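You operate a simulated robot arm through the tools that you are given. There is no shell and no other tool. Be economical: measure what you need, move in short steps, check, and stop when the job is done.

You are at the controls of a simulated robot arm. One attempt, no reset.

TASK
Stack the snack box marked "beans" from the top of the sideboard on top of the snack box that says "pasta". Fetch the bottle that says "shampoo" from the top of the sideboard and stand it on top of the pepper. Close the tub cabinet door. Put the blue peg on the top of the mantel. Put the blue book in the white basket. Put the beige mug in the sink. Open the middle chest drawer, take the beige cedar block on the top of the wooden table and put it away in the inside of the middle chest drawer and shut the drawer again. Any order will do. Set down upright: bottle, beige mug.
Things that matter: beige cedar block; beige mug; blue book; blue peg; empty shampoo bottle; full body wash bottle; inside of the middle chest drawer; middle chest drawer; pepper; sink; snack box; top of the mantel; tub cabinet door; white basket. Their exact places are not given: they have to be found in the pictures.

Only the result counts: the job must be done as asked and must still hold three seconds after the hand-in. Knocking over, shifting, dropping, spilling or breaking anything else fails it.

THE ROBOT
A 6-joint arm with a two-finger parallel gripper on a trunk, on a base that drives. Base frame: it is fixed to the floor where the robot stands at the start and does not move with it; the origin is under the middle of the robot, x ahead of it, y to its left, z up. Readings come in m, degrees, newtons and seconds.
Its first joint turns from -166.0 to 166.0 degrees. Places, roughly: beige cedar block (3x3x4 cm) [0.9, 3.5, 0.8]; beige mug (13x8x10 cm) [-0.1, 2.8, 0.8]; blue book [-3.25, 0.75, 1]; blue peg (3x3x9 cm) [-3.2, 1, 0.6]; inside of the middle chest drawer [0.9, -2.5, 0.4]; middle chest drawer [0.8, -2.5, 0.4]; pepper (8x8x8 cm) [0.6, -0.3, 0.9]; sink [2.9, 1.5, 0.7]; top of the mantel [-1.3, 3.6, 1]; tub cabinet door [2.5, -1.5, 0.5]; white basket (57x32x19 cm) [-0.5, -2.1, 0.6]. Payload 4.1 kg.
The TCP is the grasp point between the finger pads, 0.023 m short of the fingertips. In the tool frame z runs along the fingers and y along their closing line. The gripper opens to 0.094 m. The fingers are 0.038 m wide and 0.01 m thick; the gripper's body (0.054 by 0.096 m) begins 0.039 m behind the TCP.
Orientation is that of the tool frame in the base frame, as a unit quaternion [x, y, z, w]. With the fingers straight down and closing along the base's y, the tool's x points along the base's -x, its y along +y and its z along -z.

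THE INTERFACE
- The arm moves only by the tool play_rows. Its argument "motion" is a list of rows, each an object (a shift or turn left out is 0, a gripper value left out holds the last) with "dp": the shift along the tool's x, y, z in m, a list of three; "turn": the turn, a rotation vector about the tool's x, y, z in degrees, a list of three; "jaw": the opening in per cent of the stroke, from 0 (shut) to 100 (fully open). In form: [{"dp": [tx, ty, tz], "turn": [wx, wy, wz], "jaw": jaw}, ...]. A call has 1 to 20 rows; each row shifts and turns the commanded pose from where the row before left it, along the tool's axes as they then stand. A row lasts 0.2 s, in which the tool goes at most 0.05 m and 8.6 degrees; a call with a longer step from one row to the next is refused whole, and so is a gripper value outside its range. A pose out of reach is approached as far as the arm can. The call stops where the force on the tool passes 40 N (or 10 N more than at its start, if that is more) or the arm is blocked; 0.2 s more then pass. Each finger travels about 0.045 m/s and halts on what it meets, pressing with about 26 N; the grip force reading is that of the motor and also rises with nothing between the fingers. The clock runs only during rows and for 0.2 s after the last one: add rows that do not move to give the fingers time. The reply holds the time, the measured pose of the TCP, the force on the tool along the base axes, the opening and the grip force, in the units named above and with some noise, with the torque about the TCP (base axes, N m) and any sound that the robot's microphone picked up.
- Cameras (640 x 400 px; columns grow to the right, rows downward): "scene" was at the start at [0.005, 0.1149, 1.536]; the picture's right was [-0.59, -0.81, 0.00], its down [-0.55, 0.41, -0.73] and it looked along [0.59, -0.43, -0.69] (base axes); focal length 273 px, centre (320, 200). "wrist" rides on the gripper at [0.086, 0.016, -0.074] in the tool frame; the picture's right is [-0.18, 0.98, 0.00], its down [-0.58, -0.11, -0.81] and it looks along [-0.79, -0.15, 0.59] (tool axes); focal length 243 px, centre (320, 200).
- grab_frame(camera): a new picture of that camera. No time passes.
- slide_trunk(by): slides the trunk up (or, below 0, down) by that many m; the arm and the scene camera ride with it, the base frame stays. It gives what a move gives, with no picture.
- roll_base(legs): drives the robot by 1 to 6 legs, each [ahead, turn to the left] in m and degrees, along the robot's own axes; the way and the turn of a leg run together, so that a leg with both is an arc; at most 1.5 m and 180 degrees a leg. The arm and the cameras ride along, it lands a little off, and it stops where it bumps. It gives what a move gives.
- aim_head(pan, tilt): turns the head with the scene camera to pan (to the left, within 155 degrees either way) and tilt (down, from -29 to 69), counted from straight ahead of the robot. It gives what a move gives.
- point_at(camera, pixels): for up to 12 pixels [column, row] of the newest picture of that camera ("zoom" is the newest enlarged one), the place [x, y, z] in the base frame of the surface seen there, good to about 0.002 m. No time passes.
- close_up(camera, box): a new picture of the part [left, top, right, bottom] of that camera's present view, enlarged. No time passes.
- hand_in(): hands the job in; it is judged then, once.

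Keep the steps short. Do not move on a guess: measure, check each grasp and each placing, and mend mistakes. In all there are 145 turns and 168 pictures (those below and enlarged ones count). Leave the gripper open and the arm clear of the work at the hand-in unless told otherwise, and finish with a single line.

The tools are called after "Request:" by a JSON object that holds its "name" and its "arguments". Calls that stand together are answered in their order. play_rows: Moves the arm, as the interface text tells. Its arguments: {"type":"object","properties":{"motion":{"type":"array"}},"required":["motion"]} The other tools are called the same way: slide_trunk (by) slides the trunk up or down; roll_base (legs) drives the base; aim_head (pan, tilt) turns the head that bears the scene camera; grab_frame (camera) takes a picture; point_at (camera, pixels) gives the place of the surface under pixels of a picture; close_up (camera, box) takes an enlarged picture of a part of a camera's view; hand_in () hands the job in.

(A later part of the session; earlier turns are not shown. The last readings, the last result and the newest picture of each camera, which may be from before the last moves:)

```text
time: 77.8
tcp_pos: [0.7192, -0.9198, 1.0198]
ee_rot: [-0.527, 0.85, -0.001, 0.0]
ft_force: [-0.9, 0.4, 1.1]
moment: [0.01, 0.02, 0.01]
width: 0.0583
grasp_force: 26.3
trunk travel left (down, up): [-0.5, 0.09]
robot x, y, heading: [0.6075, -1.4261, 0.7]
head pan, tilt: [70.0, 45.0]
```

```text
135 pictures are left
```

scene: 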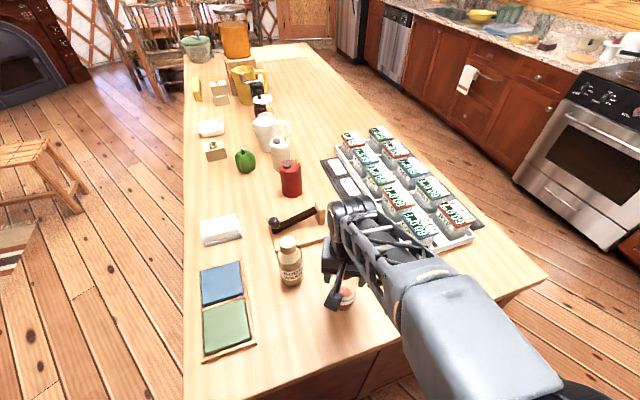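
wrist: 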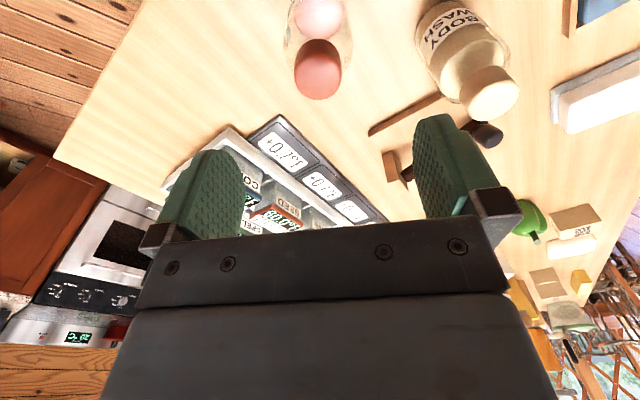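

Gripped (0.058 wide, 26 N). Lifting and driving back around to the pepper.

Request:
{"name": "play_rows", "arguments": {"motion": [{"dp": [0, 0, -0.03]}, {"dp": [0, 0, -0.045]}, {"dp": [0, 0, -0.045]}, {"dp": [0, 0, -0.045]}, {"dp": [0, 0, -0.025]}, {}]}}

Request:
{"name": "grab_frame", "arguments": {"camera": "scene"}}

Request:
{"name": "roll_base", "arguments": {"legs": [[-0.58, 0], [0, -91], [-0.95, 0], [0, 30]]}}

Request:
{"name": "aim_head", "arguments": {"pan": 80, "tilt": 48}}

Request:
{"name": "grab_frame", "arguments": {"camera": "scene"}}

```text
time: 79.2
tcp_pos: [0.7205, -0.923, 1.2099]
ee_rot: [-0.527, 0.85, -0.001, 0.001]
ft_force: [1.0, -0.1, -1.0]
moment: [0.02, -0.01, -0.04]
width: 0.0583
grasp_force: 26.2
trunk travel left (down, up): [-0.5, 0.09]
robot x, y, heading: [0.6121, -1.4221, 1.0]
head pan, tilt: [70.0, 45.0]
```

```text
134 pictures are left
```

scene: 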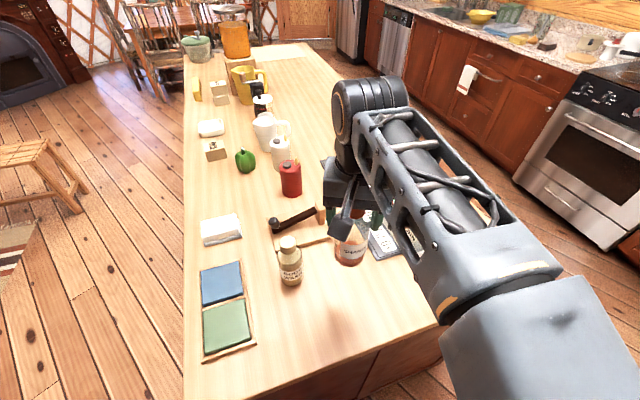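

```text
time: 92.4
tcp_pos: [0.4957, -0.3327, 1.2101]
ee_rot: [-0.03, 1.0, 0.0, 0.001]
ft_force: [-1.1, -0.1, -0.7]
moment: [0.02, -0.01, -0.05]
width: 0.0584
grasp_force: 25.8
trunk travel left (down, up): [-0.5, 0.09]
robot x, y, heading: [0.0072, -0.4865, -59.3]
head pan, tilt: [70.0, 45.0]
```

```text
time: 93.1
tcp_pos: [0.497, -0.3319, 1.2099]
ee_rot: [-0.03, 1.0, 0.0, 0.0]
ft_force: [0.4, 0.1, -0.3]
moment: [0.01, -0.02, 0.0]
width: 0.0586
grasp_force: 25.7
trunk travel left (down, up): [-0.5, 0.09]
robot x, y, heading: [0.0061, -0.4818, -59.5]
head pan, tilt: [80.0, 48.0]
```

```text
133 pictures are left
```

scene: 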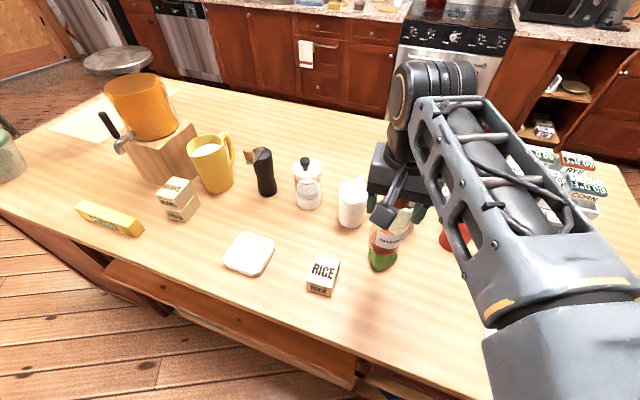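

Bottle still upright in the grip. I need the exact pepper centre: looking with the wrist camera and zooming the scene view.

Request:
{"name": "grab_frame", "arguments": {"camera": "wrist"}}

Request:
{"name": "close_up", "arguments": {"camera": "scene", "box": [340, 190, 420, 280]}}

```text
132 pictures are left
```

wrist: 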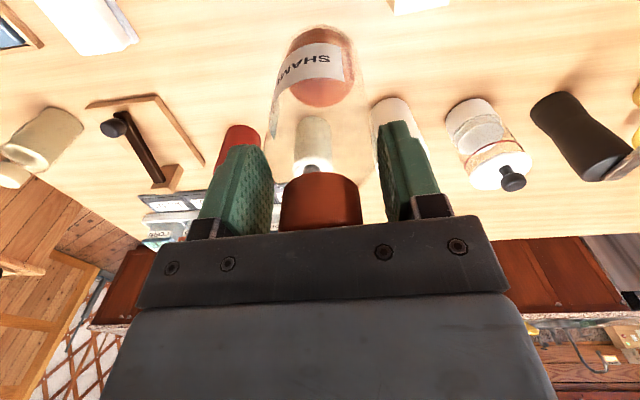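

```text
4.44 times, centred on (380, 235) of scene
```

zoom: 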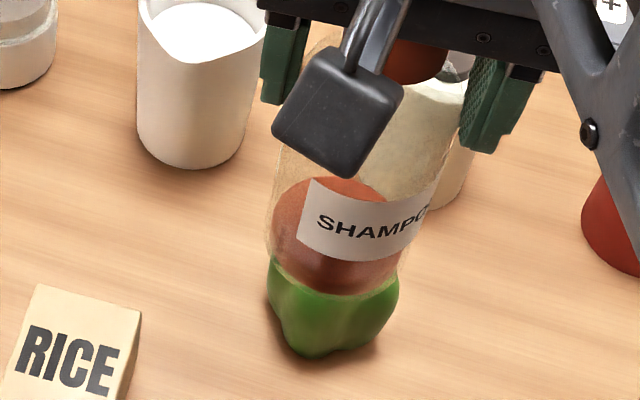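

Moving the bottle aside briefly for an unobstructed look at the pepper.

Request:
{"name": "play_rows", "arguments": {"motion": [{"dp": [0.0, -0.045, 0]}, {"dp": [0.0, -0.045, 0]}, {"dp": [0.0, -0.045, 0]}]}}

Request:
{"name": "close_up", "arguments": {"camera": "scene", "box": [348, 215, 412, 285]}}

```text
time: 93.9
tcp_pos: [0.5029, -0.4668, 1.2087]
ee_rot: [-0.03, 1.0, 0.001, 0.001]
ft_force: [-0.5, -0.4, 0.1]
moment: [0.02, -0.04, -0.02]
width: 0.0589
grasp_force: 25.8
trunk travel left (down, up): [-0.5, 0.09]
robot x, y, heading: [0.0058, -0.482, -59.1]
head pan, tilt: [80.0, 48.0]
```

```text
5.71 times, centred on (380, 250) of scene
```

zoom: 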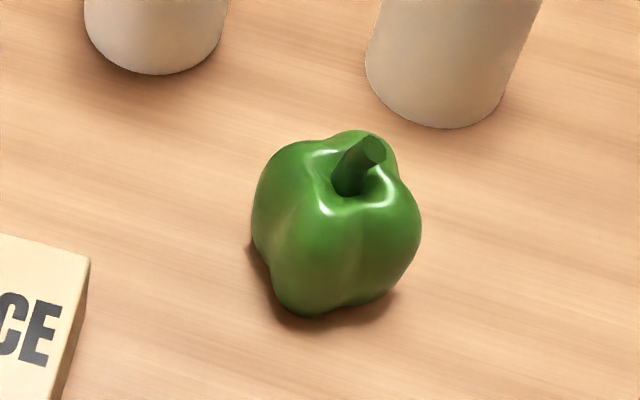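

Request:
{"name": "point_at", "arguments": {"camera": "zoom", "pixels": [[374, 150], [362, 170], [345, 190], [318, 152], [350, 135], [385, 145], [398, 190], [330, 212], [300, 160], [262, 200], [412, 225], [315, 305]]}}

```text
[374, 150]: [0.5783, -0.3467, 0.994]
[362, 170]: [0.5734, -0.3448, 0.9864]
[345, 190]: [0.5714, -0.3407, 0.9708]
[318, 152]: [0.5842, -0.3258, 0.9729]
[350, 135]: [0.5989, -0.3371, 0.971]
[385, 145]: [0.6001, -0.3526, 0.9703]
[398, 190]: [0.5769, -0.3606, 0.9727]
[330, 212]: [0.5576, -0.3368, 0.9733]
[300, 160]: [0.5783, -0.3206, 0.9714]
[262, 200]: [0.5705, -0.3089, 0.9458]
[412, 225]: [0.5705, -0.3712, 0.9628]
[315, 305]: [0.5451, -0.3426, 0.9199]
```

Pepper shoulders are at z≈0.973, centre ≈ (0.578, -0.344), stem top at 0.994. Moving the bottle over that centre.

Request:
{"name": "play_rows", "arguments": {"motion": [{"dp": [-0.0206, 0.0295, 0]}, {"dp": [-0.0206, 0.0295, 0]}, {"dp": [-0.0206, 0.0295, 0]}, {"dp": [-0.0206, 0.0295, 0]}, {"dp": [0, 0, 0.03]}, {"dp": [0, 0, 0.03]}, {}, {}]}}

```text
time: 95.7
tcp_pos: [0.5782, -0.3456, 1.1473]
ee_rot: [-0.031, 1.0, 0.0, 0.001]
ft_force: [0.3, -0.7, -0.3]
moment: [-0.01, 0.01, 0.02]
width: 0.0587
grasp_force: 26.2
out of reach, approached as far as the arm can: row 4
trunk travel left (down, up): [-0.5, 0.09]
robot x, y, heading: [0.0048, -0.4865, -59.3]
head pan, tilt: [80.0, 48.0]
```

Centred. Lowering in small steps to find contact.

Request:
{"name": "play_rows", "arguments": {"motion": [{"dp": [0, 0.001, 0.023]}, {"dp": [0, 0, 0.004]}, {"dp": [0, 0, 0.004]}, {}]}}

Request:
{"name": "close_up", "arguments": {"camera": "scene", "box": [340, 190, 420, 280]}}

```text
time: 96.7
tcp_pos: [0.5768, -0.344, 1.1173]
ee_rot: [-0.03, 1.0, 0.0, 0.0]
ft_force: [0.2, 0.2, 0.0]
moment: [0.01, 0.0, 0.0]
width: 0.0584
grasp_force: 26.2
trunk travel left (down, up): [-0.5, 0.09]
robot x, y, heading: [0.01, -0.485, -59.6]
head pan, tilt: [80.0, 48.0]
```

```text
4.44 times, centred on (380, 235) of scene
```

zoom: 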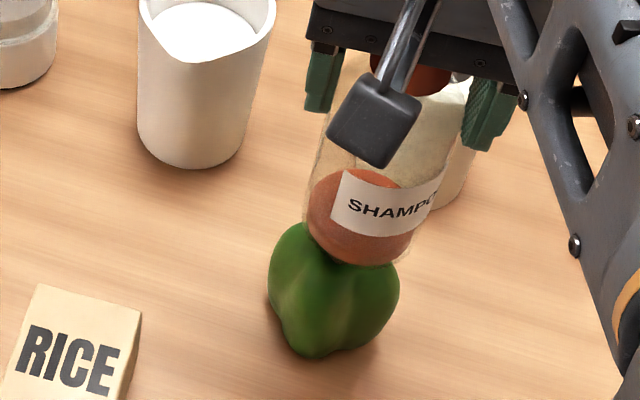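

Request:
{"name": "play_rows", "arguments": {"motion": [{"dp": [0, 0, 0.003]}, {"dp": [0, 0, 0.003]}, {"dp": [0, 0, 0.003]}, {"dp": [0, 0, 0.002]}, {}]}}

```text
time: 97.9
tcp_pos: [0.5766, -0.3437, 1.1064]
ee_rot: [-0.031, 1.0, 0.0, 0.001]
ft_force: [0.6, 0.3, -0.3]
moment: [-0.01, -0.06, -0.03]
width: 0.0585
grasp_force: 25.7
trunk travel left (down, up): [-0.5, 0.09]
robot x, y, heading: [0.0088, -0.4827, -59.3]
head pan, tilt: [80.0, 48.0]
```

No stem contact, so the bottle will rest on the shoulders. Continuing by millimetres.

Request:
{"name": "play_rows", "arguments": {"motion": [{"dp": [0, 0, 0.003]}, {"dp": [0, 0, 0.002]}, {"dp": [0, 0, 0.002]}, {}]}}

```text
time: 98.9
tcp_pos: [0.5762, -0.3435, 1.0988]
ee_rot: [-0.031, 1.0, 0.001, 0.0]
ft_force: [-1.0, -0.5, -0.6]
moment: [-0.01, -0.01, 0.01]
width: 0.0586
grasp_force: 26.4
trunk travel left (down, up): [-0.5, 0.09]
robot x, y, heading: [0.0081, -0.4878, -59.2]
head pan, tilt: [80.0, 48.0]
```

Request:
{"name": "play_rows", "arguments": {"motion": [{"dp": [0, 0, 0.002]}, {"dp": [0, 0, 0.001]}, {}]}}

Request:
{"name": "close_up", "arguments": {"camera": "scene", "box": [340, 190, 420, 280]}}

```text
time: 99.7
tcp_pos: [0.5764, -0.3443, 1.096]
ee_rot: [-0.03, 1.0, 0.001, 0.001]
ft_force: [0.1, -0.5, 0.1]
moment: [-0.01, -0.02, -0.02]
width: 0.0586
grasp_force: 25.9
trunk travel left (down, up): [-0.5, 0.09]
robot x, y, heading: [0.0079, -0.4843, -59.3]
head pan, tilt: [80.0, 48.0]
```

```text
4.44 times, centred on (380, 235) of scene
```

zoom: 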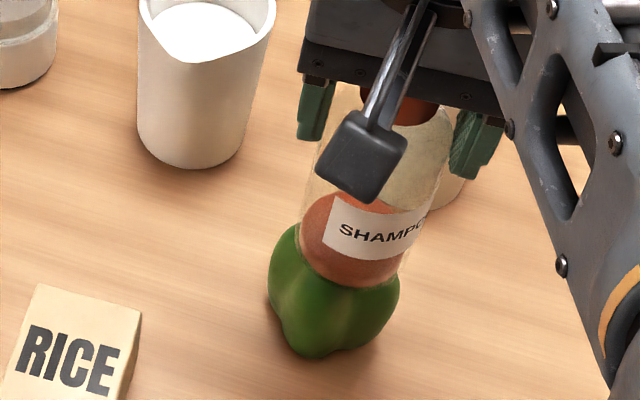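

Request:
{"name": "play_rows", "arguments": {"motion": [{"dp": [0, 0, 0.0015]}, {}, {}]}}

```text
time: 100.5
tcp_pos: [0.5767, -0.344, 1.0938]
ee_rot: [-0.031, 1.0, 0.0, 0.0]
ft_force: [0.2, 0.1, 0.0]
moment: [0.0, 0.02, -0.02]
width: 0.0586
grasp_force: 26.5
trunk travel left (down, up): [-0.5, 0.09]
robot x, y, heading: [0.0093, -0.4867, -59.5]
head pan, tilt: [80.0, 48.0]
```

Request:
{"name": "play_rows", "arguments": {"motion": [{"dp": [0, 0, 0.0015]}, {}, {}]}}

Request:
{"name": "close_up", "arguments": {"camera": "scene", "box": [356, 215, 404, 275]}}

```text
time: 101.3
tcp_pos: [0.5759, -0.344, 1.0946]
ee_rot: [-0.031, 1.0, 0.001, 0.001]
ft_force: [-1.4, -0.5, 8.1]
moment: [0.04, 0.17, 0.01]
width: 0.0588
grasp_force: 25.7
trunk travel left (down, up): [-0.5, 0.09]
robot x, y, heading: [0.0046, -0.4854, -59.3]
head pan, tilt: [80.0, 48.0]
```

```text
6.67 times, centred on (380, 245) of scene
```

zoom: 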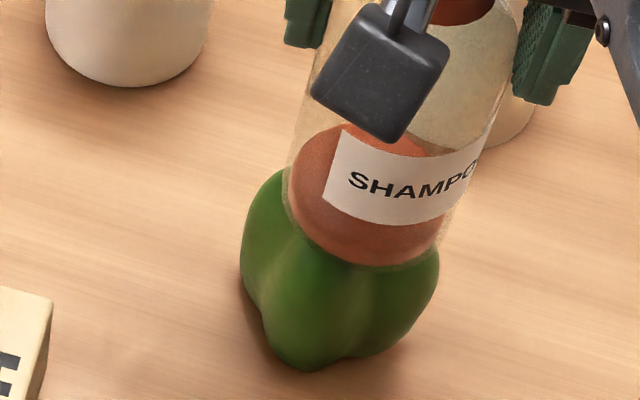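

Contact felt (8 N, centred). Easing off 1 mm, releasing and rising.

Request:
{"name": "play_rows", "arguments": {"motion": [{"dp": [0, 0, -0.001]}, {"jaw": 66}, {"jaw": 72}, {"jaw": 85}, {"jaw": 95}, {"jaw": 100}, {}]}}

Request:
{"name": "close_up", "arguments": {"camera": "scene", "box": [340, 175, 420, 275]}}

```text
time: 102.9
tcp_pos: [0.5775, -0.3438, 1.095]
ee_rot: [-0.03, 1.0, 0.0, 0.0]
ft_force: [-0.4, -0.4, -1.0]
moment: [0.0, 0.06, -0.02]
width: 0.0938
grasp_force: 0.0
trunk travel left (down, up): [-0.5, 0.09]
robot x, y, heading: [0.0046, -0.4847, -59.3]
head pan, tilt: [80.0, 48.0]
```

```text
4.00 times, centred on (380, 225) of scene
```

zoom: 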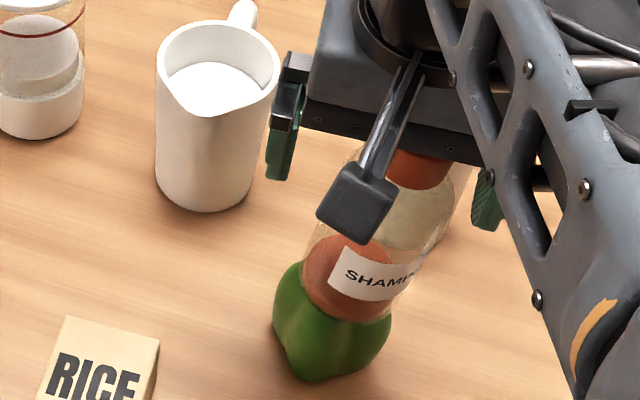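

It stands on its own. Rising straight, then withdrawing toward the robot with the fingers either side of it.

Request:
{"name": "play_rows", "arguments": {"motion": [{"dp": [0, 0, -0.02]}, {"dp": [0, 0, -0.03]}, {"dp": [0.02, 0, -0.015]}, {"dp": [0.03, 0, -0.02]}, {"dp": [0.04, 0, 0]}, {"dp": [0.04, 0, 0]}, {"dp": [0.04, 0, 0]}, {}]}}

Request:
{"name": "close_up", "arguments": {"camera": "scene", "box": [340, 175, 420, 275]}}

```text
time: 104.7
tcp_pos: [0.4064, -0.3544, 1.1788]
ee_rot: [-0.031, 1.0, 0.001, 0.001]
ft_force: [-0.5, -0.1, 0.5]
moment: [0.0, -0.05, 0.0]
width: 0.0939
grasp_force: 0.1
trunk travel left (down, up): [-0.5, 0.09]
robot x, y, heading: [0.0079, -0.4847, -59.1]
head pan, tilt: [80.0, 48.0]
```

```text
4.00 times, centred on (380, 225) of scene
```

zoom: 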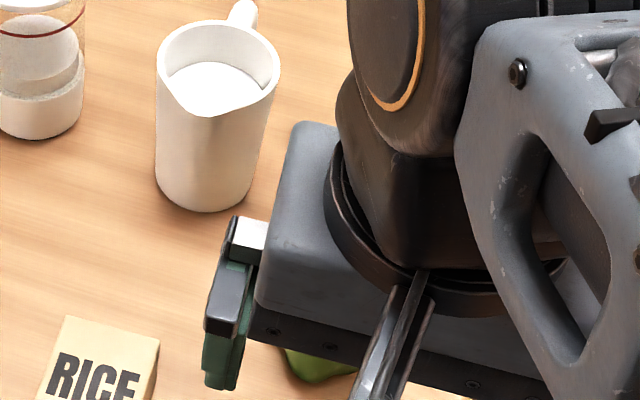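

Checking the bottle after turning away.

Request:
{"name": "roll_base", "arguments": {"legs": [[0, -31], [0.3, 0]]}}

Request:
{"name": "aim_head", "arguments": {"pan": 115, "tilt": 38}}

Request:
{"name": "grab_frame", "arguments": {"camera": "scene"}}

Request:
{"name": "roll_base", "arguments": {"legs": [[0.65, 0], [0, 90], [1.2, 0]]}}

Request:
{"name": "aim_head", "arguments": {"pan": 0, "tilt": 40}}

Request:
{"name": "grab_frame", "arguments": {"camera": "scene"}}

```text
time: 108.3
tcp_pos: [0.421, -0.8728, 1.1785]
ee_rot: [0.233, 0.973, 0.001, 0.0]
ft_force: [-0.8, 0.3, 0.4]
moment: [-0.01, -0.02, 0.04]
width: 0.0939
grasp_force: 0.1
trunk travel left (down, up): [-0.5, 0.09]
robot x, y, heading: [0.0084, -0.7829, -89.7]
head pan, tilt: [80.0, 48.0]
```

```text
time: 109.3
tcp_pos: [0.4198, -0.8711, 1.179]
ee_rot: [0.233, 0.972, 0.0, 0.001]
ft_force: [0.4, 0.3, -0.1]
moment: [0.03, 0.01, 0.0]
width: 0.094
grasp_force: 0.1
trunk travel left (down, up): [-0.5, 0.09]
robot x, y, heading: [0.0083, -0.7855, -89.6]
head pan, tilt: [115.0, 38.0]
```

```text
124 pictures are left
```

scene: 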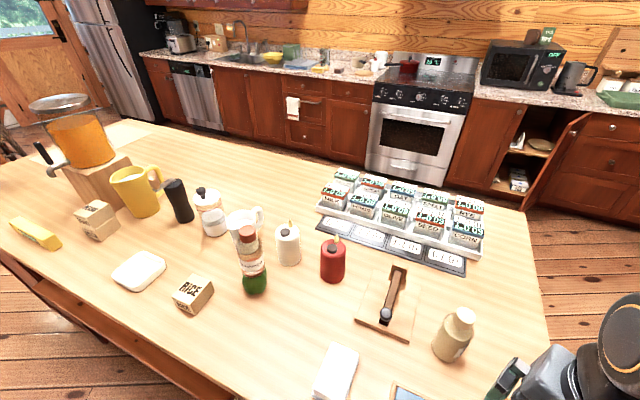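

```text
time: 122.4
tcp_pos: [1.2744, -0.9856, 1.1794]
ee_rot: [-0.537, 0.844, 0.001, 0.0]
ft_force: [-0.2, -0.1, 0.4]
moment: [0.02, -0.01, 0.0]
width: 0.0943
grasp_force: 0.0
trunk travel left (down, up): [-0.5, 0.09]
robot x, y, heading: [1.1995, -1.3991, 2.2]
head pan, tilt: [115.0, 38.0]
```

```text
time: 124.3
tcp_pos: [1.273, -0.9856, 1.1791]
ee_rot: [-0.537, 0.844, 0.001, 0.001]
ft_force: [0.1, 0.5, -0.4]
moment: [0.0, 0.01, 0.02]
width: 0.0935
grasp_force: 0.0
trunk travel left (down, up): [-0.5, 0.09]
robot x, y, heading: [1.1962, -1.402, 1.9]
head pan, tilt: [0.0, 40.0]
```

```text
123 pictures are left
```

scene: 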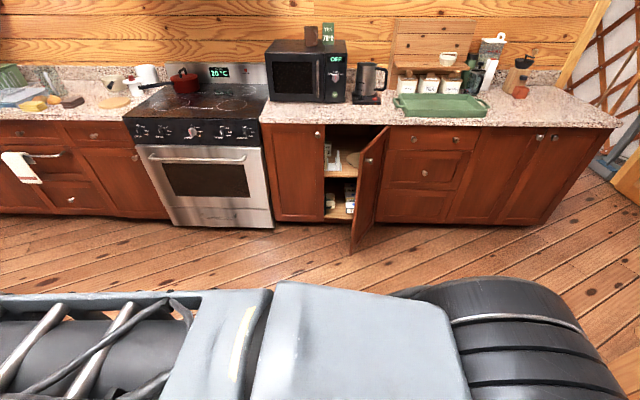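

Bottle and box are both fine. The open cabinet door is at (365, 190), hinged on its right side. Measuring it.

Request:
{"name": "close_up", "arguments": {"camera": "scene", "box": [310, 110, 410, 260]}}

Request:
{"name": "point_at", "arguments": {"camera": "scene", "pixels": [[360, 157], [356, 200], [353, 245], [384, 135], [383, 170], [379, 200], [375, 215], [370, 160], [324, 130], [400, 140], [298, 122], [365, 190]]}}

```text
2.67 times, centred on (360, 185) of scene
```

zoom: 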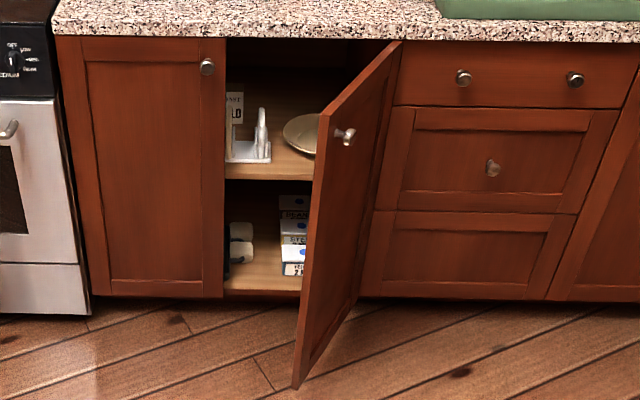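

```text
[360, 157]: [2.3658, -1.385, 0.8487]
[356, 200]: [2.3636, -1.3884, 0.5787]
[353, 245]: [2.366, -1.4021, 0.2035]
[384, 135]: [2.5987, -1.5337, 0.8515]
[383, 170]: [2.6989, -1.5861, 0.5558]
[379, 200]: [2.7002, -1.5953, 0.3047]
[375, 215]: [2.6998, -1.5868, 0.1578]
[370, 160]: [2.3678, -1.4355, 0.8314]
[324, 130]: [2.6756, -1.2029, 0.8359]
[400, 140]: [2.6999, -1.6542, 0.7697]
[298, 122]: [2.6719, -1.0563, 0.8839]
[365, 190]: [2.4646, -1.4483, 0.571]
```

Hinge ≈ (2.69, -1.585), free edge (2.365, -1.39), door about 59° open. I'll bring the arm to the front, then drive up and lower the trunk.

Request:
{"name": "play_rows", "arguments": {"motion": [{"turn": [0, 0, 7.9], "jaw": 0}, {"turn": [0, 0, 7.9]}, {"turn": [0, 0, 7.9]}, {"turn": [0, 0, 7.9]}, {"turn": [0, 0, 7.9]}, {"turn": [0, 0, 7.9]}, {"turn": [0, 0, 7.9]}, {"turn": [0, 0, 7.9]}, {"dp": [-0.0302, -0.0387, 0]}, {"dp": [-0.0302, -0.0387, 0]}, {"dp": [-0.0302, -0.0387, 0]}, {"dp": [-0.0302, -0.0387, 0]}, {"dp": [-0.0302, -0.0387, 0]}, {"dp": [-0.0302, -0.0387, 0]}, {"dp": [-0.0302, -0.0387, 0]}, {"dp": [-0.0302, -0.0387, 0]}, {"dp": [-0.0302, -0.0387, 0]}, {"dp": [-0.0302, -0.0387, 0]}, {"dp": [-0.0302, -0.0387, 0]}]}}

Request:
{"name": "roll_base", "arguments": {"legs": [[0, -22], [0.6, 0], [0, 20]]}}

Request:
{"name": "slide_trunk", "arguments": {"by": -0.42}}

```text
time: 128.3
tcp_pos: [1.6199, -1.4014, 1.176]
ee_rot: [-0.016, 1.0, 0.0, -0.001]
ft_force: [-0.9, 0.2, 0.6]
moment: [-0.04, -0.02, 0.0]
width: 0.0
grasp_force: 26.3
trunk travel left (down, up): [-0.5, 0.09]
robot x, y, heading: [1.1994, -1.404, 2.0]
head pan, tilt: [0.0, 40.0]
```

```text
time: 133.9
tcp_pos: [2.1719, -1.631, 1.1773]
ee_rot: [0.014, 1.0, 0.002, 0.0]
ft_force: [0.5, 1.0, 0.7]
moment: [0.03, -0.06, 0.0]
width: 0.0
grasp_force: 26.0
trunk travel left (down, up): [-0.5, 0.09]
robot x, y, heading: [1.7537, -1.6053, -1.1]
head pan, tilt: [0.0, 40.0]
```

```text
refused: -0.42 is not a number from -0.4 to 0.4
```

Request:
{"name": "slide_trunk", "arguments": {"by": -0.4}}

Request:
{"name": "play_rows", "arguments": {"motion": [{"dp": [-0.04, 0, 0]}, {"dp": [-0.04, 0, 0]}, {"turn": [0, -8.5, 0]}, {"turn": [0, -8.5, 0]}, {"turn": [0, -8.5, 0]}, {"turn": [0, -8.5, 0]}, {"turn": [0, -8.5, 0]}, {"turn": [0, -8.5, 0]}, {"turn": [0, -8.5, 0]}, {"turn": [0, -8.5, 0]}, {"turn": [0, -8.5, 0]}, {"turn": [0, -8.5, 0]}, {}]}}

Request:
{"name": "grab_frame", "arguments": {"camera": "scene"}}

```text
time: 137.7
tcp_pos: [2.1727, -1.6309, 0.7779]
ee_rot: [0.013, 1.0, 0.001, 0.001]
ft_force: [0.1, 0.2, -0.6]
moment: [-0.03, 0.01, 0.01]
width: 0.0003
grasp_force: 26.3
trunk travel left (down, up): [-0.1, 0.49]
robot x, y, heading: [1.7531, -1.6047, -0.9]
head pan, tilt: [0.0, 40.0]
```

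```text
time: 140.5
tcp_pos: [2.2527, -1.6328, 0.7774]
ee_rot: [0.01, 0.737, -0.008, 0.676]
ft_force: [0.0, -0.1, -0.2]
moment: [-0.03, 0.01, -0.02]
width: 0.0
grasp_force: 26.0
out of reach, approached as far as the arm can: row 10
trunk travel left (down, up): [-0.1, 0.49]
robot x, y, heading: [1.7529, -1.6054, -1.0]
head pan, tilt: [0.0, 40.0]
```

```text
121 pictures are left
```

scene: 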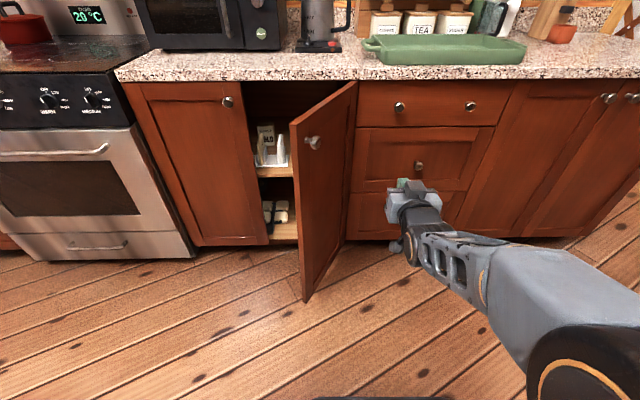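

Tool is nearly horizontal. Driving 0.15 m ahead, then lowering the tool to z≈0.6 on the outer side of the door.

Request:
{"name": "roll_base", "arguments": {"legs": [[0.15, 1]]}}

Request:
{"name": "play_rows", "arguments": {"motion": [{"dp": [0.045, 0, 0]}, {"dp": [0.045, 0, 0]}, {"dp": [0.045, 0, 0]}, {"dp": [0.035, 0, 0]}, {"dp": [0, 0.04, 0]}, {"dp": [0, 0.03, 0]}, {}]}}

Request:
{"name": "grab_frame", "arguments": {"camera": "scene"}}

```text
time: 141.9
tcp_pos: [2.4016, -1.6259, 0.778]
ee_rot: [0.004, 0.737, -0.003, 0.676]
ft_force: [0.7, -0.7, 0.1]
moment: [-0.02, 0.02, -0.02]
width: 0.0
grasp_force: 26.7
trunk travel left (down, up): [-0.1, 0.49]
robot x, y, heading: [1.9047, -1.6039, 0.0]
head pan, tilt: [0.0, 40.0]
```

```text
time: 143.5
tcp_pos: [2.391, -1.555, 0.6082]
ee_rot: [0.004, 0.737, -0.003, 0.676]
ft_force: [0.3, 0.3, 0.2]
moment: [-0.01, 0.01, -0.02]
width: 0.0
grasp_force: 26.1
out of reach, approached as far as the arm can: row 3
trunk travel left (down, up): [-0.1, 0.49]
robot x, y, heading: [1.8998, -1.607, -0.2]
head pan, tilt: [0.0, 40.0]
```

```text
120 pictures are left
```

scene: 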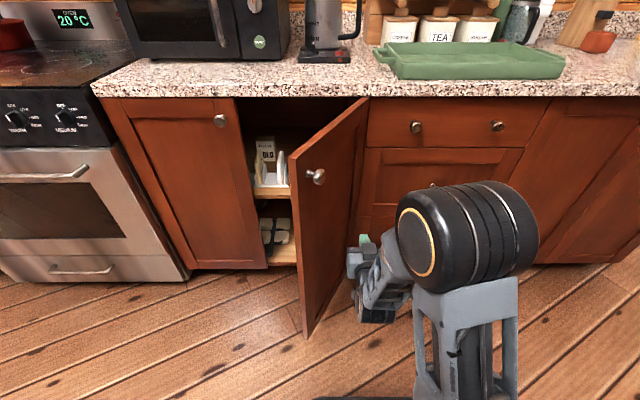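

Now pushing the door along its arc toward closed.

Request:
{"name": "play_rows", "arguments": {"motion": [{"dp": [0, 0.039, 0.017]}, {"dp": [0, 0.039, 0.017]}, {"dp": [0, 0.039, 0.017]}, {"dp": [0, 0.039, 0.017]}, {"dp": [0, 0.025, 0.027]}, {"dp": [0, 0.025, 0.027]}, {"dp": [0, 0.015, 0.033]}, {"dp": [0, 0.015, 0.033]}, {}, {}]}}

Request:
{"name": "grab_frame", "arguments": {"camera": "scene"}}

```text
time: 145.7
tcp_pos: [2.579, -1.3217, 0.5914]
ee_rot: [0.003, 0.737, -0.003, 0.675]
ft_force: [0.2, -0.4, 0.5]
moment: [-0.01, -0.01, 0.04]
width: 0.0
grasp_force: 25.6
trunk travel left (down, up): [-0.1, 0.49]
robot x, y, heading: [1.9002, -1.6075, -0.4]
head pan, tilt: [0.0, 40.0]
```

```text
119 pictures are left
```

scene: 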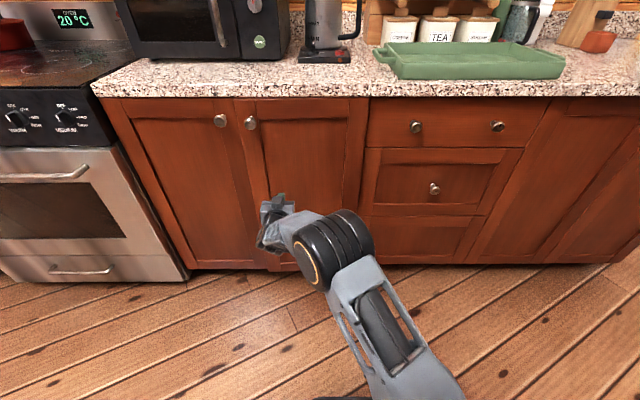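

Nearly shut. Pressing on until it resists.

Request:
{"name": "play_rows", "arguments": {"motion": [{"dp": [0, 0.005, 0.025]}, {"dp": [0, 0.0, 0.025]}, {"dp": [0, 0, 0.02]}, {"dp": [0, 0, 0.01]}, {"dp": [0, 0, 0.01]}, {"dp": [0, 0, 0.01]}, {}]}}

Request:
{"name": "grab_frame", "arguments": {"camera": "scene"}}

Request:
{"name": "point_at", "arguments": {"camera": "scene", "pixels": [[215, 150], [240, 150], [255, 140], [300, 150], [340, 130], [262, 170], [380, 180]]}}

```text
time: 146.7
tcp_pos: [2.6536, -1.3165, 0.5858]
ee_rot: [0.006, 0.737, -0.004, 0.676]
ft_force: [-27.1, -10.4, 6.4]
moment: [0.2, -0.6, -0.19]
width: 0.0
grasp_force: 25.9
trunk travel left (down, up): [-0.1, 0.49]
robot x, y, heading: [1.9021, -1.6096, -0.1]
head pan, tilt: [0.0, 40.0]
stopped in row 4: the force on the tool passed its limit (the readings are from after the stop); the commanded pose is now the measured one
```

```text
118 pictures are left
```

scene: 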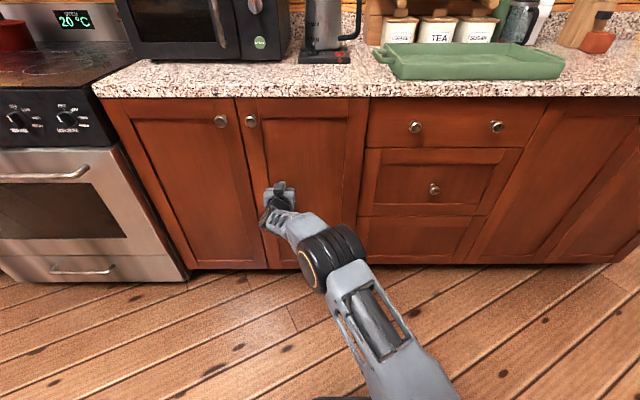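

```text
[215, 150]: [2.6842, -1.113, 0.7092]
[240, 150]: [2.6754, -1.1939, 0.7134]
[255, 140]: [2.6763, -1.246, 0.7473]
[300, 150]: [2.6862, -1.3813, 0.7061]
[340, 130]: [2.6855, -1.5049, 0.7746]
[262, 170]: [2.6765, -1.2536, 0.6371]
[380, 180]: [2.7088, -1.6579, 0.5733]
```

Door is flush with its neighbour (x≈2.676 both). Retracting and looking towards the chest.

Request:
{"name": "play_rows", "arguments": {"motion": [{"dp": [0, 0, -0.04]}, {"dp": [0, -0.02, -0.04]}, {"dp": [0, -0.03, -0.035]}, {"dp": [0, -0.04, -0.025]}, {"dp": [0, -0.04, -0.025]}, {"dp": [0, -0.04, -0.025]}, {"dp": [0, -0.04, -0.025]}, {"turn": [0, 8, 0]}, {"turn": [0, 8, 0]}, {"turn": [0, 8, 0]}, {"turn": [0, 8, 0]}, {"turn": [0, 8, 0]}, {"turn": [0, 8, 0]}]}}

Request:
{"name": "aim_head", "arguments": {"pan": -140, "tilt": 30}}

Request:
{"name": "grab_frame", "arguments": {"camera": "scene"}}

```text
time: 149.5
tcp_pos: [2.4387, -1.5282, 0.6026]
ee_rot: [0.008, 0.935, -0.01, 0.354]
ft_force: [0.9, 0.3, -1.1]
moment: [-0.01, -0.01, -0.04]
width: 0.0
grasp_force: 26.2
out of reach, approached as far as the arm can: row 13
trunk travel left (down, up): [-0.1, 0.49]
robot x, y, heading: [1.9008, -1.6088, 0.1]
head pan, tilt: [0.0, 40.0]
```

```text
time: 151.7
tcp_pos: [2.4387, -1.5281, 0.6033]
ee_rot: [0.008, 0.935, -0.011, 0.353]
ft_force: [0.1, 0.6, 0.2]
moment: [0.06, 0.01, -0.01]
width: 0.0002
grasp_force: 26.5
trunk travel left (down, up): [-0.1, 0.49]
robot x, y, heading: [1.8978, -1.6063, -0.2]
head pan, tilt: [-140.0, 30.0]
```

```text
117 pictures are left
```

scene: 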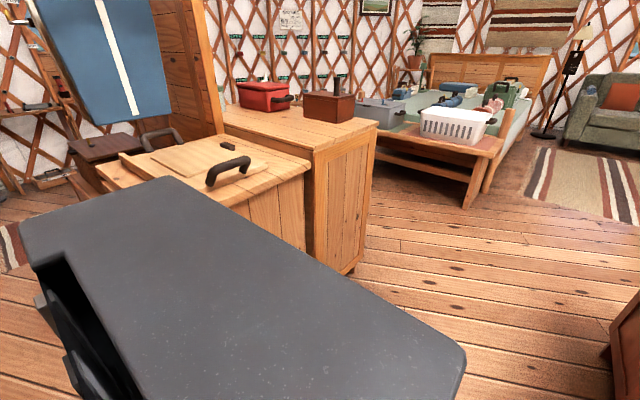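

Chest drawers must be on the far side (facing -x). Restoring the tool to vertical, raising the trunk some, and driving west to look.

Request:
{"name": "play_rows", "arguments": {"motion": [{"dp": [0.03, 0, -0.0264]}, {"dp": [0.03, 0, -0.0264]}, {"dp": [0.03, 0, -0.0264]}, {"dp": [-0.03, 0, -0.034]}, {"dp": [-0.03, 0, -0.034]}, {"turn": [0, 8.3, 0]}, {"turn": [0, 8.3, 0]}, {"turn": [0, 8.3, 0]}, {"turn": [0, 8.3, 0]}, {"turn": [0, 8.2, 0]}, {}]}}

Request:
{"name": "roll_base", "arguments": {"legs": [[0, 179], [1.4, 0], [0, 0.5], [0.3, 0]]}}

Request:
{"name": "aim_head", "arguments": {"pan": 75, "tilt": 30}}

Request:
{"name": "grab_frame", "arguments": {"camera": "scene"}}

```text
time: 154.1
tcp_pos: [2.3006, -1.4883, 0.6401]
ee_rot: [0.023, 0.993, -0.082, 0.08]
ft_force: [0.0, 0.4, -0.3]
moment: [0.0, 0.03, 0.02]
width: 0.0002
grasp_force: 25.5
out of reach, approached as far as the arm can: row 7, 8, 9, 10
trunk travel left (down, up): [-0.1, 0.49]
robot x, y, heading: [1.9028, -1.6046, -0.3]
head pan, tilt: [-140.0, 30.0]
```

```text
time: 170.4
tcp_pos: [-0.2036, -1.7234, 0.6412]
ee_rot: [0.993, -0.021, -0.08, -0.083]
ft_force: [-0.4, 0.1, -0.7]
moment: [0.03, 0.01, 0.02]
width: 0.0
grasp_force: 26.4
trunk travel left (down, up): [-0.1, 0.49]
robot x, y, heading: [0.1994, -1.6008, -180.2]
head pan, tilt: [-140.0, 30.0]
```

```text
time: 173.5
tcp_pos: [-0.2036, -1.7211, 0.6417]
ee_rot: [0.993, -0.021, -0.079, -0.083]
ft_force: [0.9, -0.4, -0.5]
moment: [-0.03, -0.05, -0.05]
width: 0.0002
grasp_force: 26.1
trunk travel left (down, up): [-0.1, 0.49]
robot x, y, heading: [0.1938, -1.5957, -179.9]
head pan, tilt: [75.0, 30.0]
```

```text
116 pictures are left
```

scene: 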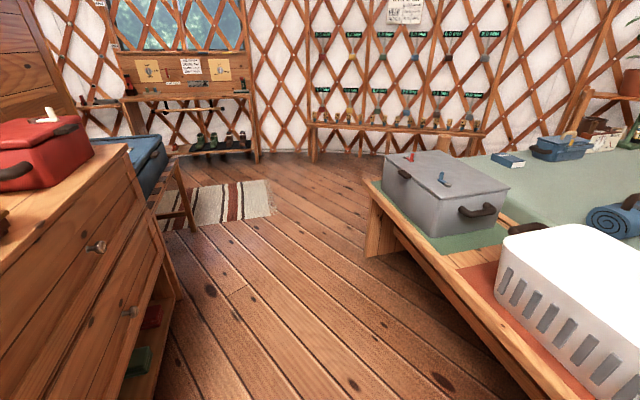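

The chest's drawer side is at left. Turning the head further to it.

Request:
{"name": "aim_head", "arguments": {"pan": 115, "tilt": 35}}

Request:
{"name": "grab_frame", "arguments": {"camera": "scene"}}

Request:
{"name": "aim_head", "arguments": {"pan": 40, "tilt": 40}}

Request:
{"name": "grab_frame", "arguments": {"camera": "scene"}}

```text
time: 174.6
tcp_pos: [-0.204, -1.7215, 0.6396]
ee_rot: [0.993, -0.02, -0.08, -0.083]
ft_force: [-0.5, 0.3, -0.2]
moment: [-0.01, 0.01, -0.01]
width: 0.0
grasp_force: 26.3
trunk travel left (down, up): [-0.1, 0.49]
robot x, y, heading: [0.1982, -1.6045, -179.8]
head pan, tilt: [115.0, 35.0]
```

```text
115 pictures are left
```

scene: 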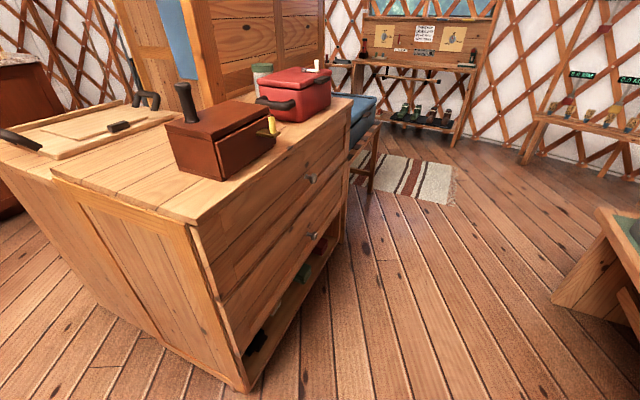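

```text
time: 176.1
tcp_pos: [-0.2048, -1.7222, 0.6414]
ee_rot: [0.993, -0.021, -0.079, -0.083]
ft_force: [-0.6, -0.6, 0.5]
moment: [0.01, -0.01, 0.0]
width: 0.0001
grasp_force: 26.3
trunk travel left (down, up): [-0.1, 0.49]
robot x, y, heading: [0.1953, -1.5988, -179.7]
head pan, tilt: [40.0, 40.0]
```

```text
114 pictures are left
```

scene: 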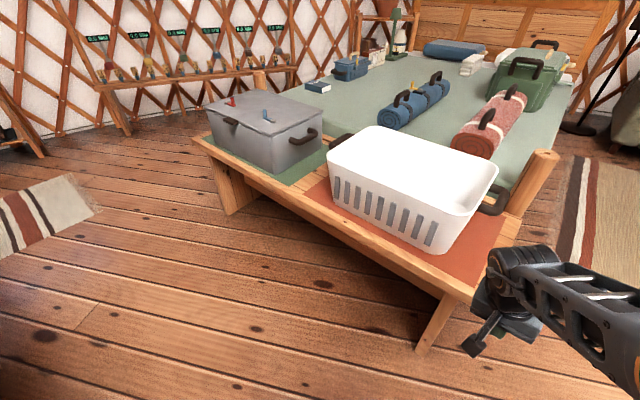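

The white basket is open-topped. Now measuring the chest drawers and knobs.

Request:
{"name": "aim_head", "arguments": {"pan": 105, "tilt": 35}}

Request:
{"name": "close_up", "arguments": {"camera": "scene", "box": [130, 120, 330, 400]}}

Request:
{"name": "grab_frame", "arguments": {"camera": "scene"}}

```text
time: 177.4
tcp_pos: [-0.2027, -1.7219, 0.6401]
ee_rot: [0.993, -0.02, -0.08, -0.082]
ft_force: [0.2, 0.2, 0.4]
moment: [0.01, 0.02, 0.0]
width: 0.0
grasp_force: 26.0
trunk travel left (down, up): [-0.1, 0.49]
robot x, y, heading: [0.1968, -1.6018, -179.7]
head pan, tilt: [105.0, 35.0]
```

```text
1.43 times, centred on (230, 260) of scene
```

zoom: 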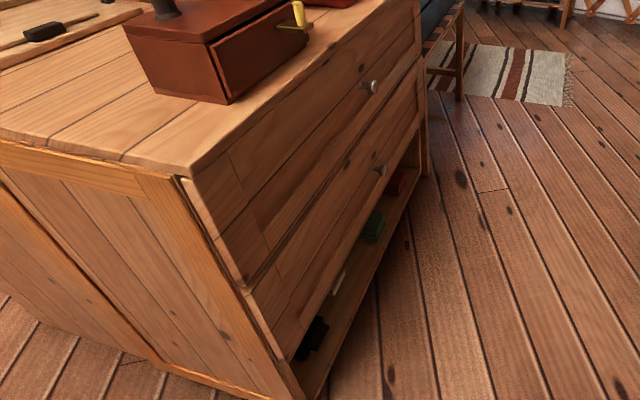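

```text
112 pictures are left
```

scene: 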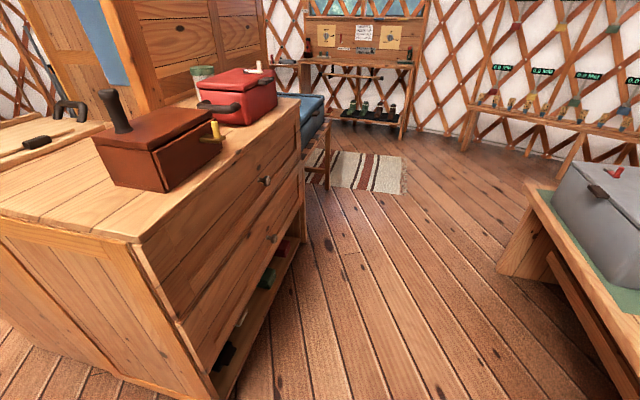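

Request:
{"name": "point_at", "arguments": {"camera": "scene", "pixels": [[265, 181], [272, 238], [140, 258], [178, 318], [212, 372], [300, 180], [225, 250], [240, 210], [302, 155], [302, 205], [225, 310], [300, 235]]}}

Request:
{"name": "close_up", "arguments": {"camera": "scene", "box": [240, 160, 310, 260]}}

```text
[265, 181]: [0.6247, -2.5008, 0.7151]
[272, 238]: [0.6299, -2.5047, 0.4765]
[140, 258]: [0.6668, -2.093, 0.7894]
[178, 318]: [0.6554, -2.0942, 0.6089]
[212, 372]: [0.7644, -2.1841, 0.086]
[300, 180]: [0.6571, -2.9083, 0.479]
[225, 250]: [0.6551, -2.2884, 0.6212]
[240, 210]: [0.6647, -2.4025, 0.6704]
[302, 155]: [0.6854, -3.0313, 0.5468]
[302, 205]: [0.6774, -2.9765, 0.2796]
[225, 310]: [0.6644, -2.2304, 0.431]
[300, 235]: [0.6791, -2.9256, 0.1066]
```

```text
4.00 times, centred on (275, 210) of scene
```

zoom: 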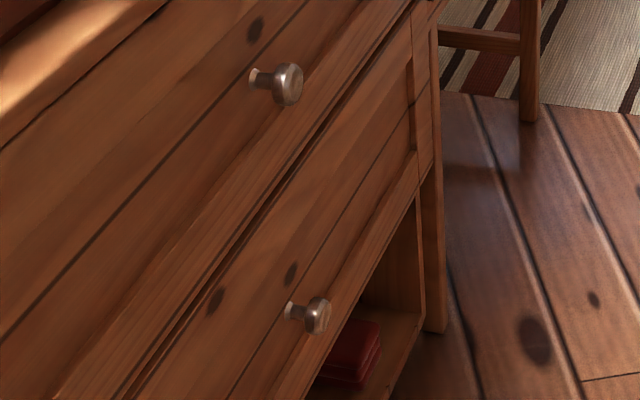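

Middle knob at about (0.628, -2.503, 0.476), drawer face x≈0.66. Checking how much room the bench leaves.

Request:
{"name": "point_at", "arguments": {"camera": "scene", "pixels": [[497, 268], [535, 188], [560, 250], [600, 290], [635, 325], [550, 280], [545, 170]]}}

Request:
{"name": "aim_head", "arguments": {"pan": 55, "tilt": 45}}

Request:
{"name": "grab_frame", "arguments": {"camera": "scene"}}

Request:
{"name": "point_at", "arguments": {"camera": "scene", "pixels": [[60, 280], [300, 200], [350, 300], [480, 370], [440, 160], [420, 240], [560, 220], [500, 150], [630, 200]]}}

```text
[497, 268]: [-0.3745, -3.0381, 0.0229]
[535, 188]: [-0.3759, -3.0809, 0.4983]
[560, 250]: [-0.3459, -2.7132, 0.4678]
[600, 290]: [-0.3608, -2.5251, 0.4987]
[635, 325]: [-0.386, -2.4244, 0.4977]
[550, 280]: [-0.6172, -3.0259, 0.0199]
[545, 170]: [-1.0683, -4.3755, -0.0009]
```

```text
time: 178.6
tcp_pos: [-0.2046, -1.7204, 0.6402]
ee_rot: [0.993, -0.02, -0.08, -0.082]
ft_force: [-0.6, 0.0, 0.2]
moment: [0.02, -0.02, -0.04]
width: 0.0
grasp_force: 25.6
trunk travel left (down, up): [-0.1, 0.49]
robot x, y, heading: [0.1966, -1.6006, -180.0]
head pan, tilt: [55.0, 45.0]
```

```text
110 pictures are left
```

scene: 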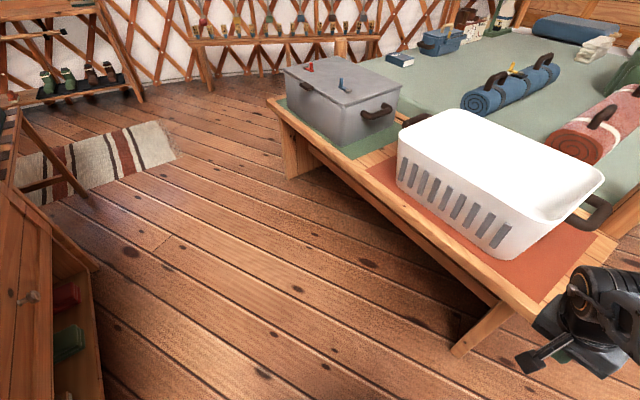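

```text
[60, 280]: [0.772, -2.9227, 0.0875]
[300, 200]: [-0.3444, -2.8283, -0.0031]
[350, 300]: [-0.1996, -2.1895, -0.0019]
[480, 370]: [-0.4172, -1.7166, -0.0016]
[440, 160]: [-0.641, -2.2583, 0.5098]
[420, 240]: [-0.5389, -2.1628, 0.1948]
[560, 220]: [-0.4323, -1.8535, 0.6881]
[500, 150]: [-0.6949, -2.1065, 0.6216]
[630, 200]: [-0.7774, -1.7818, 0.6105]
```

There's a ~1 m corridor between the bench (x≈-0.35) and the chest. Driving into it and facing the drawers.

Request:
{"name": "roll_base", "arguments": {"legs": [[0, 76], [0.92, 0], [0, 104]]}}

Request:
{"name": "aim_head", "arguments": {"pan": 0, "tilt": 45}}

Request:
{"name": "grab_frame", "arguments": {"camera": "scene"}}

```text
time: 191.0
tcp_pos: [0.3387, -2.3956, 0.6399]
ee_rot: [0.05, 0.992, -0.085, 0.078]
ft_force: [-0.2, 0.4, 1.1]
moment: [0.0, -0.01, -0.01]
width: 0.0003
grasp_force: 26.0
trunk travel left (down, up): [-0.1, 0.49]
robot x, y, heading: [-0.069, -2.4948, -3.0]
head pan, tilt: [55.0, 45.0]
```

```text
time: 192.2
tcp_pos: [0.3383, -2.3954, 0.6411]
ee_rot: [0.05, 0.992, -0.085, 0.077]
ft_force: [-0.4, -0.6, -0.4]
moment: [0.0, 0.0, -0.03]
width: 0.0
grasp_force: 26.1
trunk travel left (down, up): [-0.1, 0.49]
robot x, y, heading: [-0.0687, -2.4917, -3.3]
head pan, tilt: [0.0, 45.0]
```

```text
109 pictures are left
```

scene: 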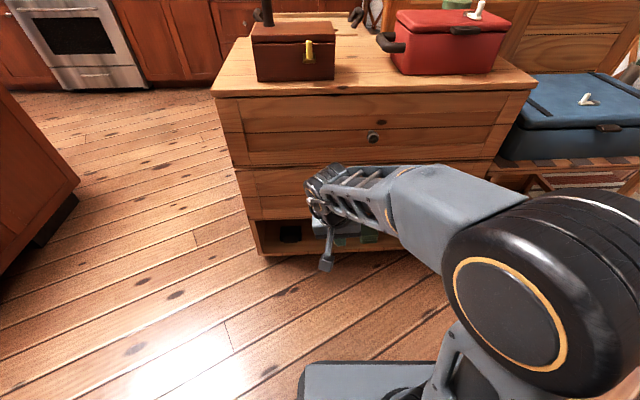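

Straightening the tool and tilting it to horizontal, pointing at the drawer.

Request:
{"name": "play_rows", "arguments": {"motion": [{"turn": [-4.6, 0, 0]}, {"turn": [-4.6, 0, 0]}, {"turn": [0, 0, -6]}, {"dp": [-0.04, 0, 0]}, {"dp": [-0.04, 0, 0]}, {"dp": [-0.03, 0, 0]}, {"turn": [0, -8.05, 0], "jaw": 60}, {"turn": [0, -8.05, 0]}, {"turn": [0, -8.05, 0]}, {"turn": [0, -8.05, 0]}, {"turn": [0, -8.05, 0]}, {"turn": [0, -8.05, 0]}, {"turn": [0, -8.05, 0]}, {"turn": [0, -8.05, 0]}, {"turn": [0, -8.05, 0]}, {"turn": [0, -8.05, 0]}, {}]}}

Request:
{"name": "grab_frame", "arguments": {"camera": "scene"}}

```text
time: 195.8
tcp_pos: [0.4448, -2.3904, 0.6488]
ee_rot: [-0.059, 0.711, -0.066, 0.698]
ft_force: [0.8, 0.4, -0.5]
moment: [-0.01, -0.01, -0.02]
width: 0.0565
grasp_force: 0.0
out of reach, approached as far as the arm can: row 1, 2, 5, 6
trunk travel left (down, up): [-0.1, 0.49]
robot x, y, heading: [-0.0671, -2.491, -3.4]
head pan, tilt: [0.0, 45.0]
```

```text
108 pictures are left
```

scene: 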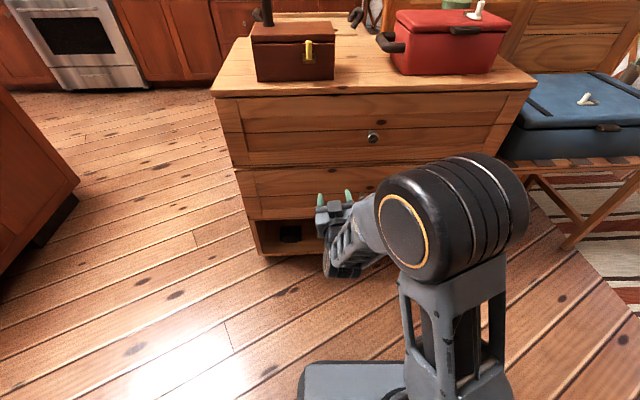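

Correcting a 10° roll and moving in line with the middle knob.

Request:
{"name": "play_rows", "arguments": {"motion": [{"turn": [0, 0, 5]}, {"turn": [0, 0, 5]}, {"dp": [0.0346, -0.0225, 0]}, {"dp": [0.0346, -0.0225, 0]}, {"dp": [0.0346, -0.0225, 0]}, {"dp": [0.0346, -0.0225, 0]}, {"dp": [0.0346, -0.0225, 0]}, {}]}}

Request:
{"name": "grab_frame", "arguments": {"camera": "wrist"}}

Request:
{"name": "grab_frame", "arguments": {"camera": "scene"}}

```text
time: 197.6
tcp_pos: [0.4386, -2.5039, 0.477]
ee_rot: [0.002, 0.714, -0.005, 0.7]
ft_force: [-1.1, -0.3, 0.2]
moment: [-0.01, 0.0, 0.03]
width: 0.0564
grasp_force: 0.1
trunk travel left (down, up): [-0.1, 0.49]
robot x, y, heading: [-0.0649, -2.493, -3.2]
head pan, tilt: [0.0, 45.0]
```

```text
107 pictures are left
```

wrist: 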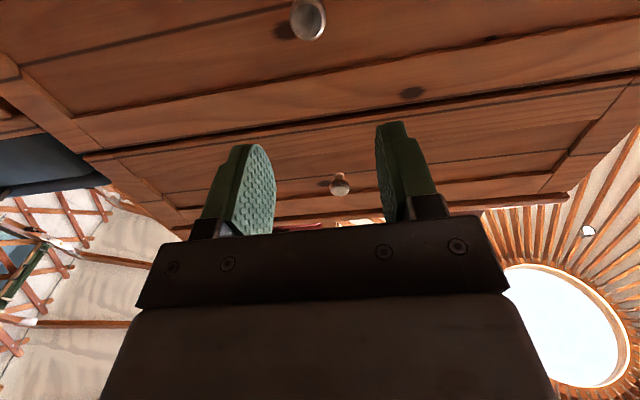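

```text
106 pictures are left
```

scene: 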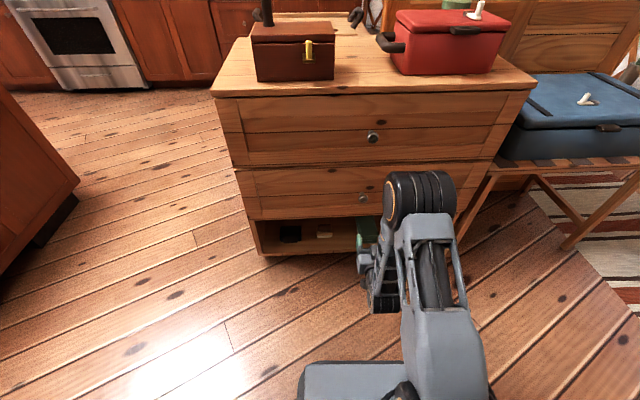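

Request:
{"name": "point_at", "arguments": {"camera": "wrist", "pixels": [[308, 18], [300, 18], [318, 18], [308, 30], [340, 185], [290, 30]]}}

Request:
{"name": "point_at", "arguments": {"camera": "scene", "pixels": [[363, 198], [373, 138], [340, 200]]}}

```text
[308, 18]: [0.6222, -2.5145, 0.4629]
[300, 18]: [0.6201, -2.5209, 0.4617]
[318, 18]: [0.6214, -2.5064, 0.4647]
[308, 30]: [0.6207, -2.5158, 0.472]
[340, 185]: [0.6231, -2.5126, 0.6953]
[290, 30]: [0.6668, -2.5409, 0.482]
```

```text
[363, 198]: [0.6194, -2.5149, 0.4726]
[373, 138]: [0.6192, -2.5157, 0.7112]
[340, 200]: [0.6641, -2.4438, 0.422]
```

Knob centre ≈ (0.62 front, -2.5145, 0.467). Approaching and closing on it.

Request:
{"name": "play_rows", "arguments": {"motion": [{"dp": [0.003, -0.0106, 0.04]}, {"dp": [0.003, 0, 0.045]}, {"dp": [0, 0, 0.045]}, {"dp": [0, 0, 0.045]}, {"dp": [0, 0, 0.016]}, {"jaw": 10}, {"jaw": 10}, {"jaw": 10}, {"jaw": 10}, {"jaw": 10}]}}

Request:
{"name": "grab_frame", "arguments": {"camera": "wrist"}}

```text
time: 199.8
tcp_pos: [0.6306, -2.5158, 0.4676]
ee_rot: [0.003, 0.714, -0.005, 0.7]
ft_force: [0.8, -2.8, 0.0]
moment: [-0.01, 0.26, 0.65]
width: 0.0337
grasp_force: 45.8
trunk travel left (down, up): [-0.1, 0.49]
robot x, y, heading: [-0.0712, -2.4936, -3.2]
head pan, tilt: [0.0, 45.0]
```

```text
105 pictures are left
```

wrist: 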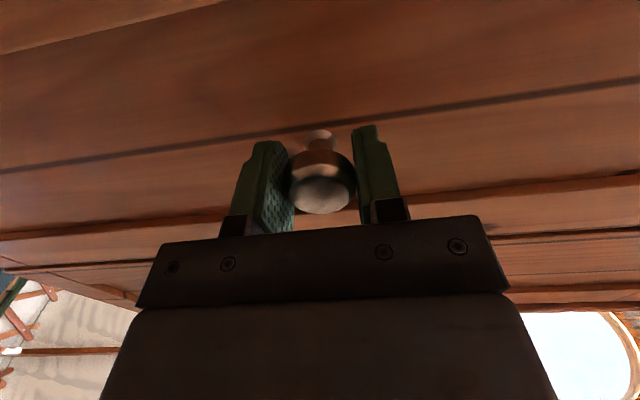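

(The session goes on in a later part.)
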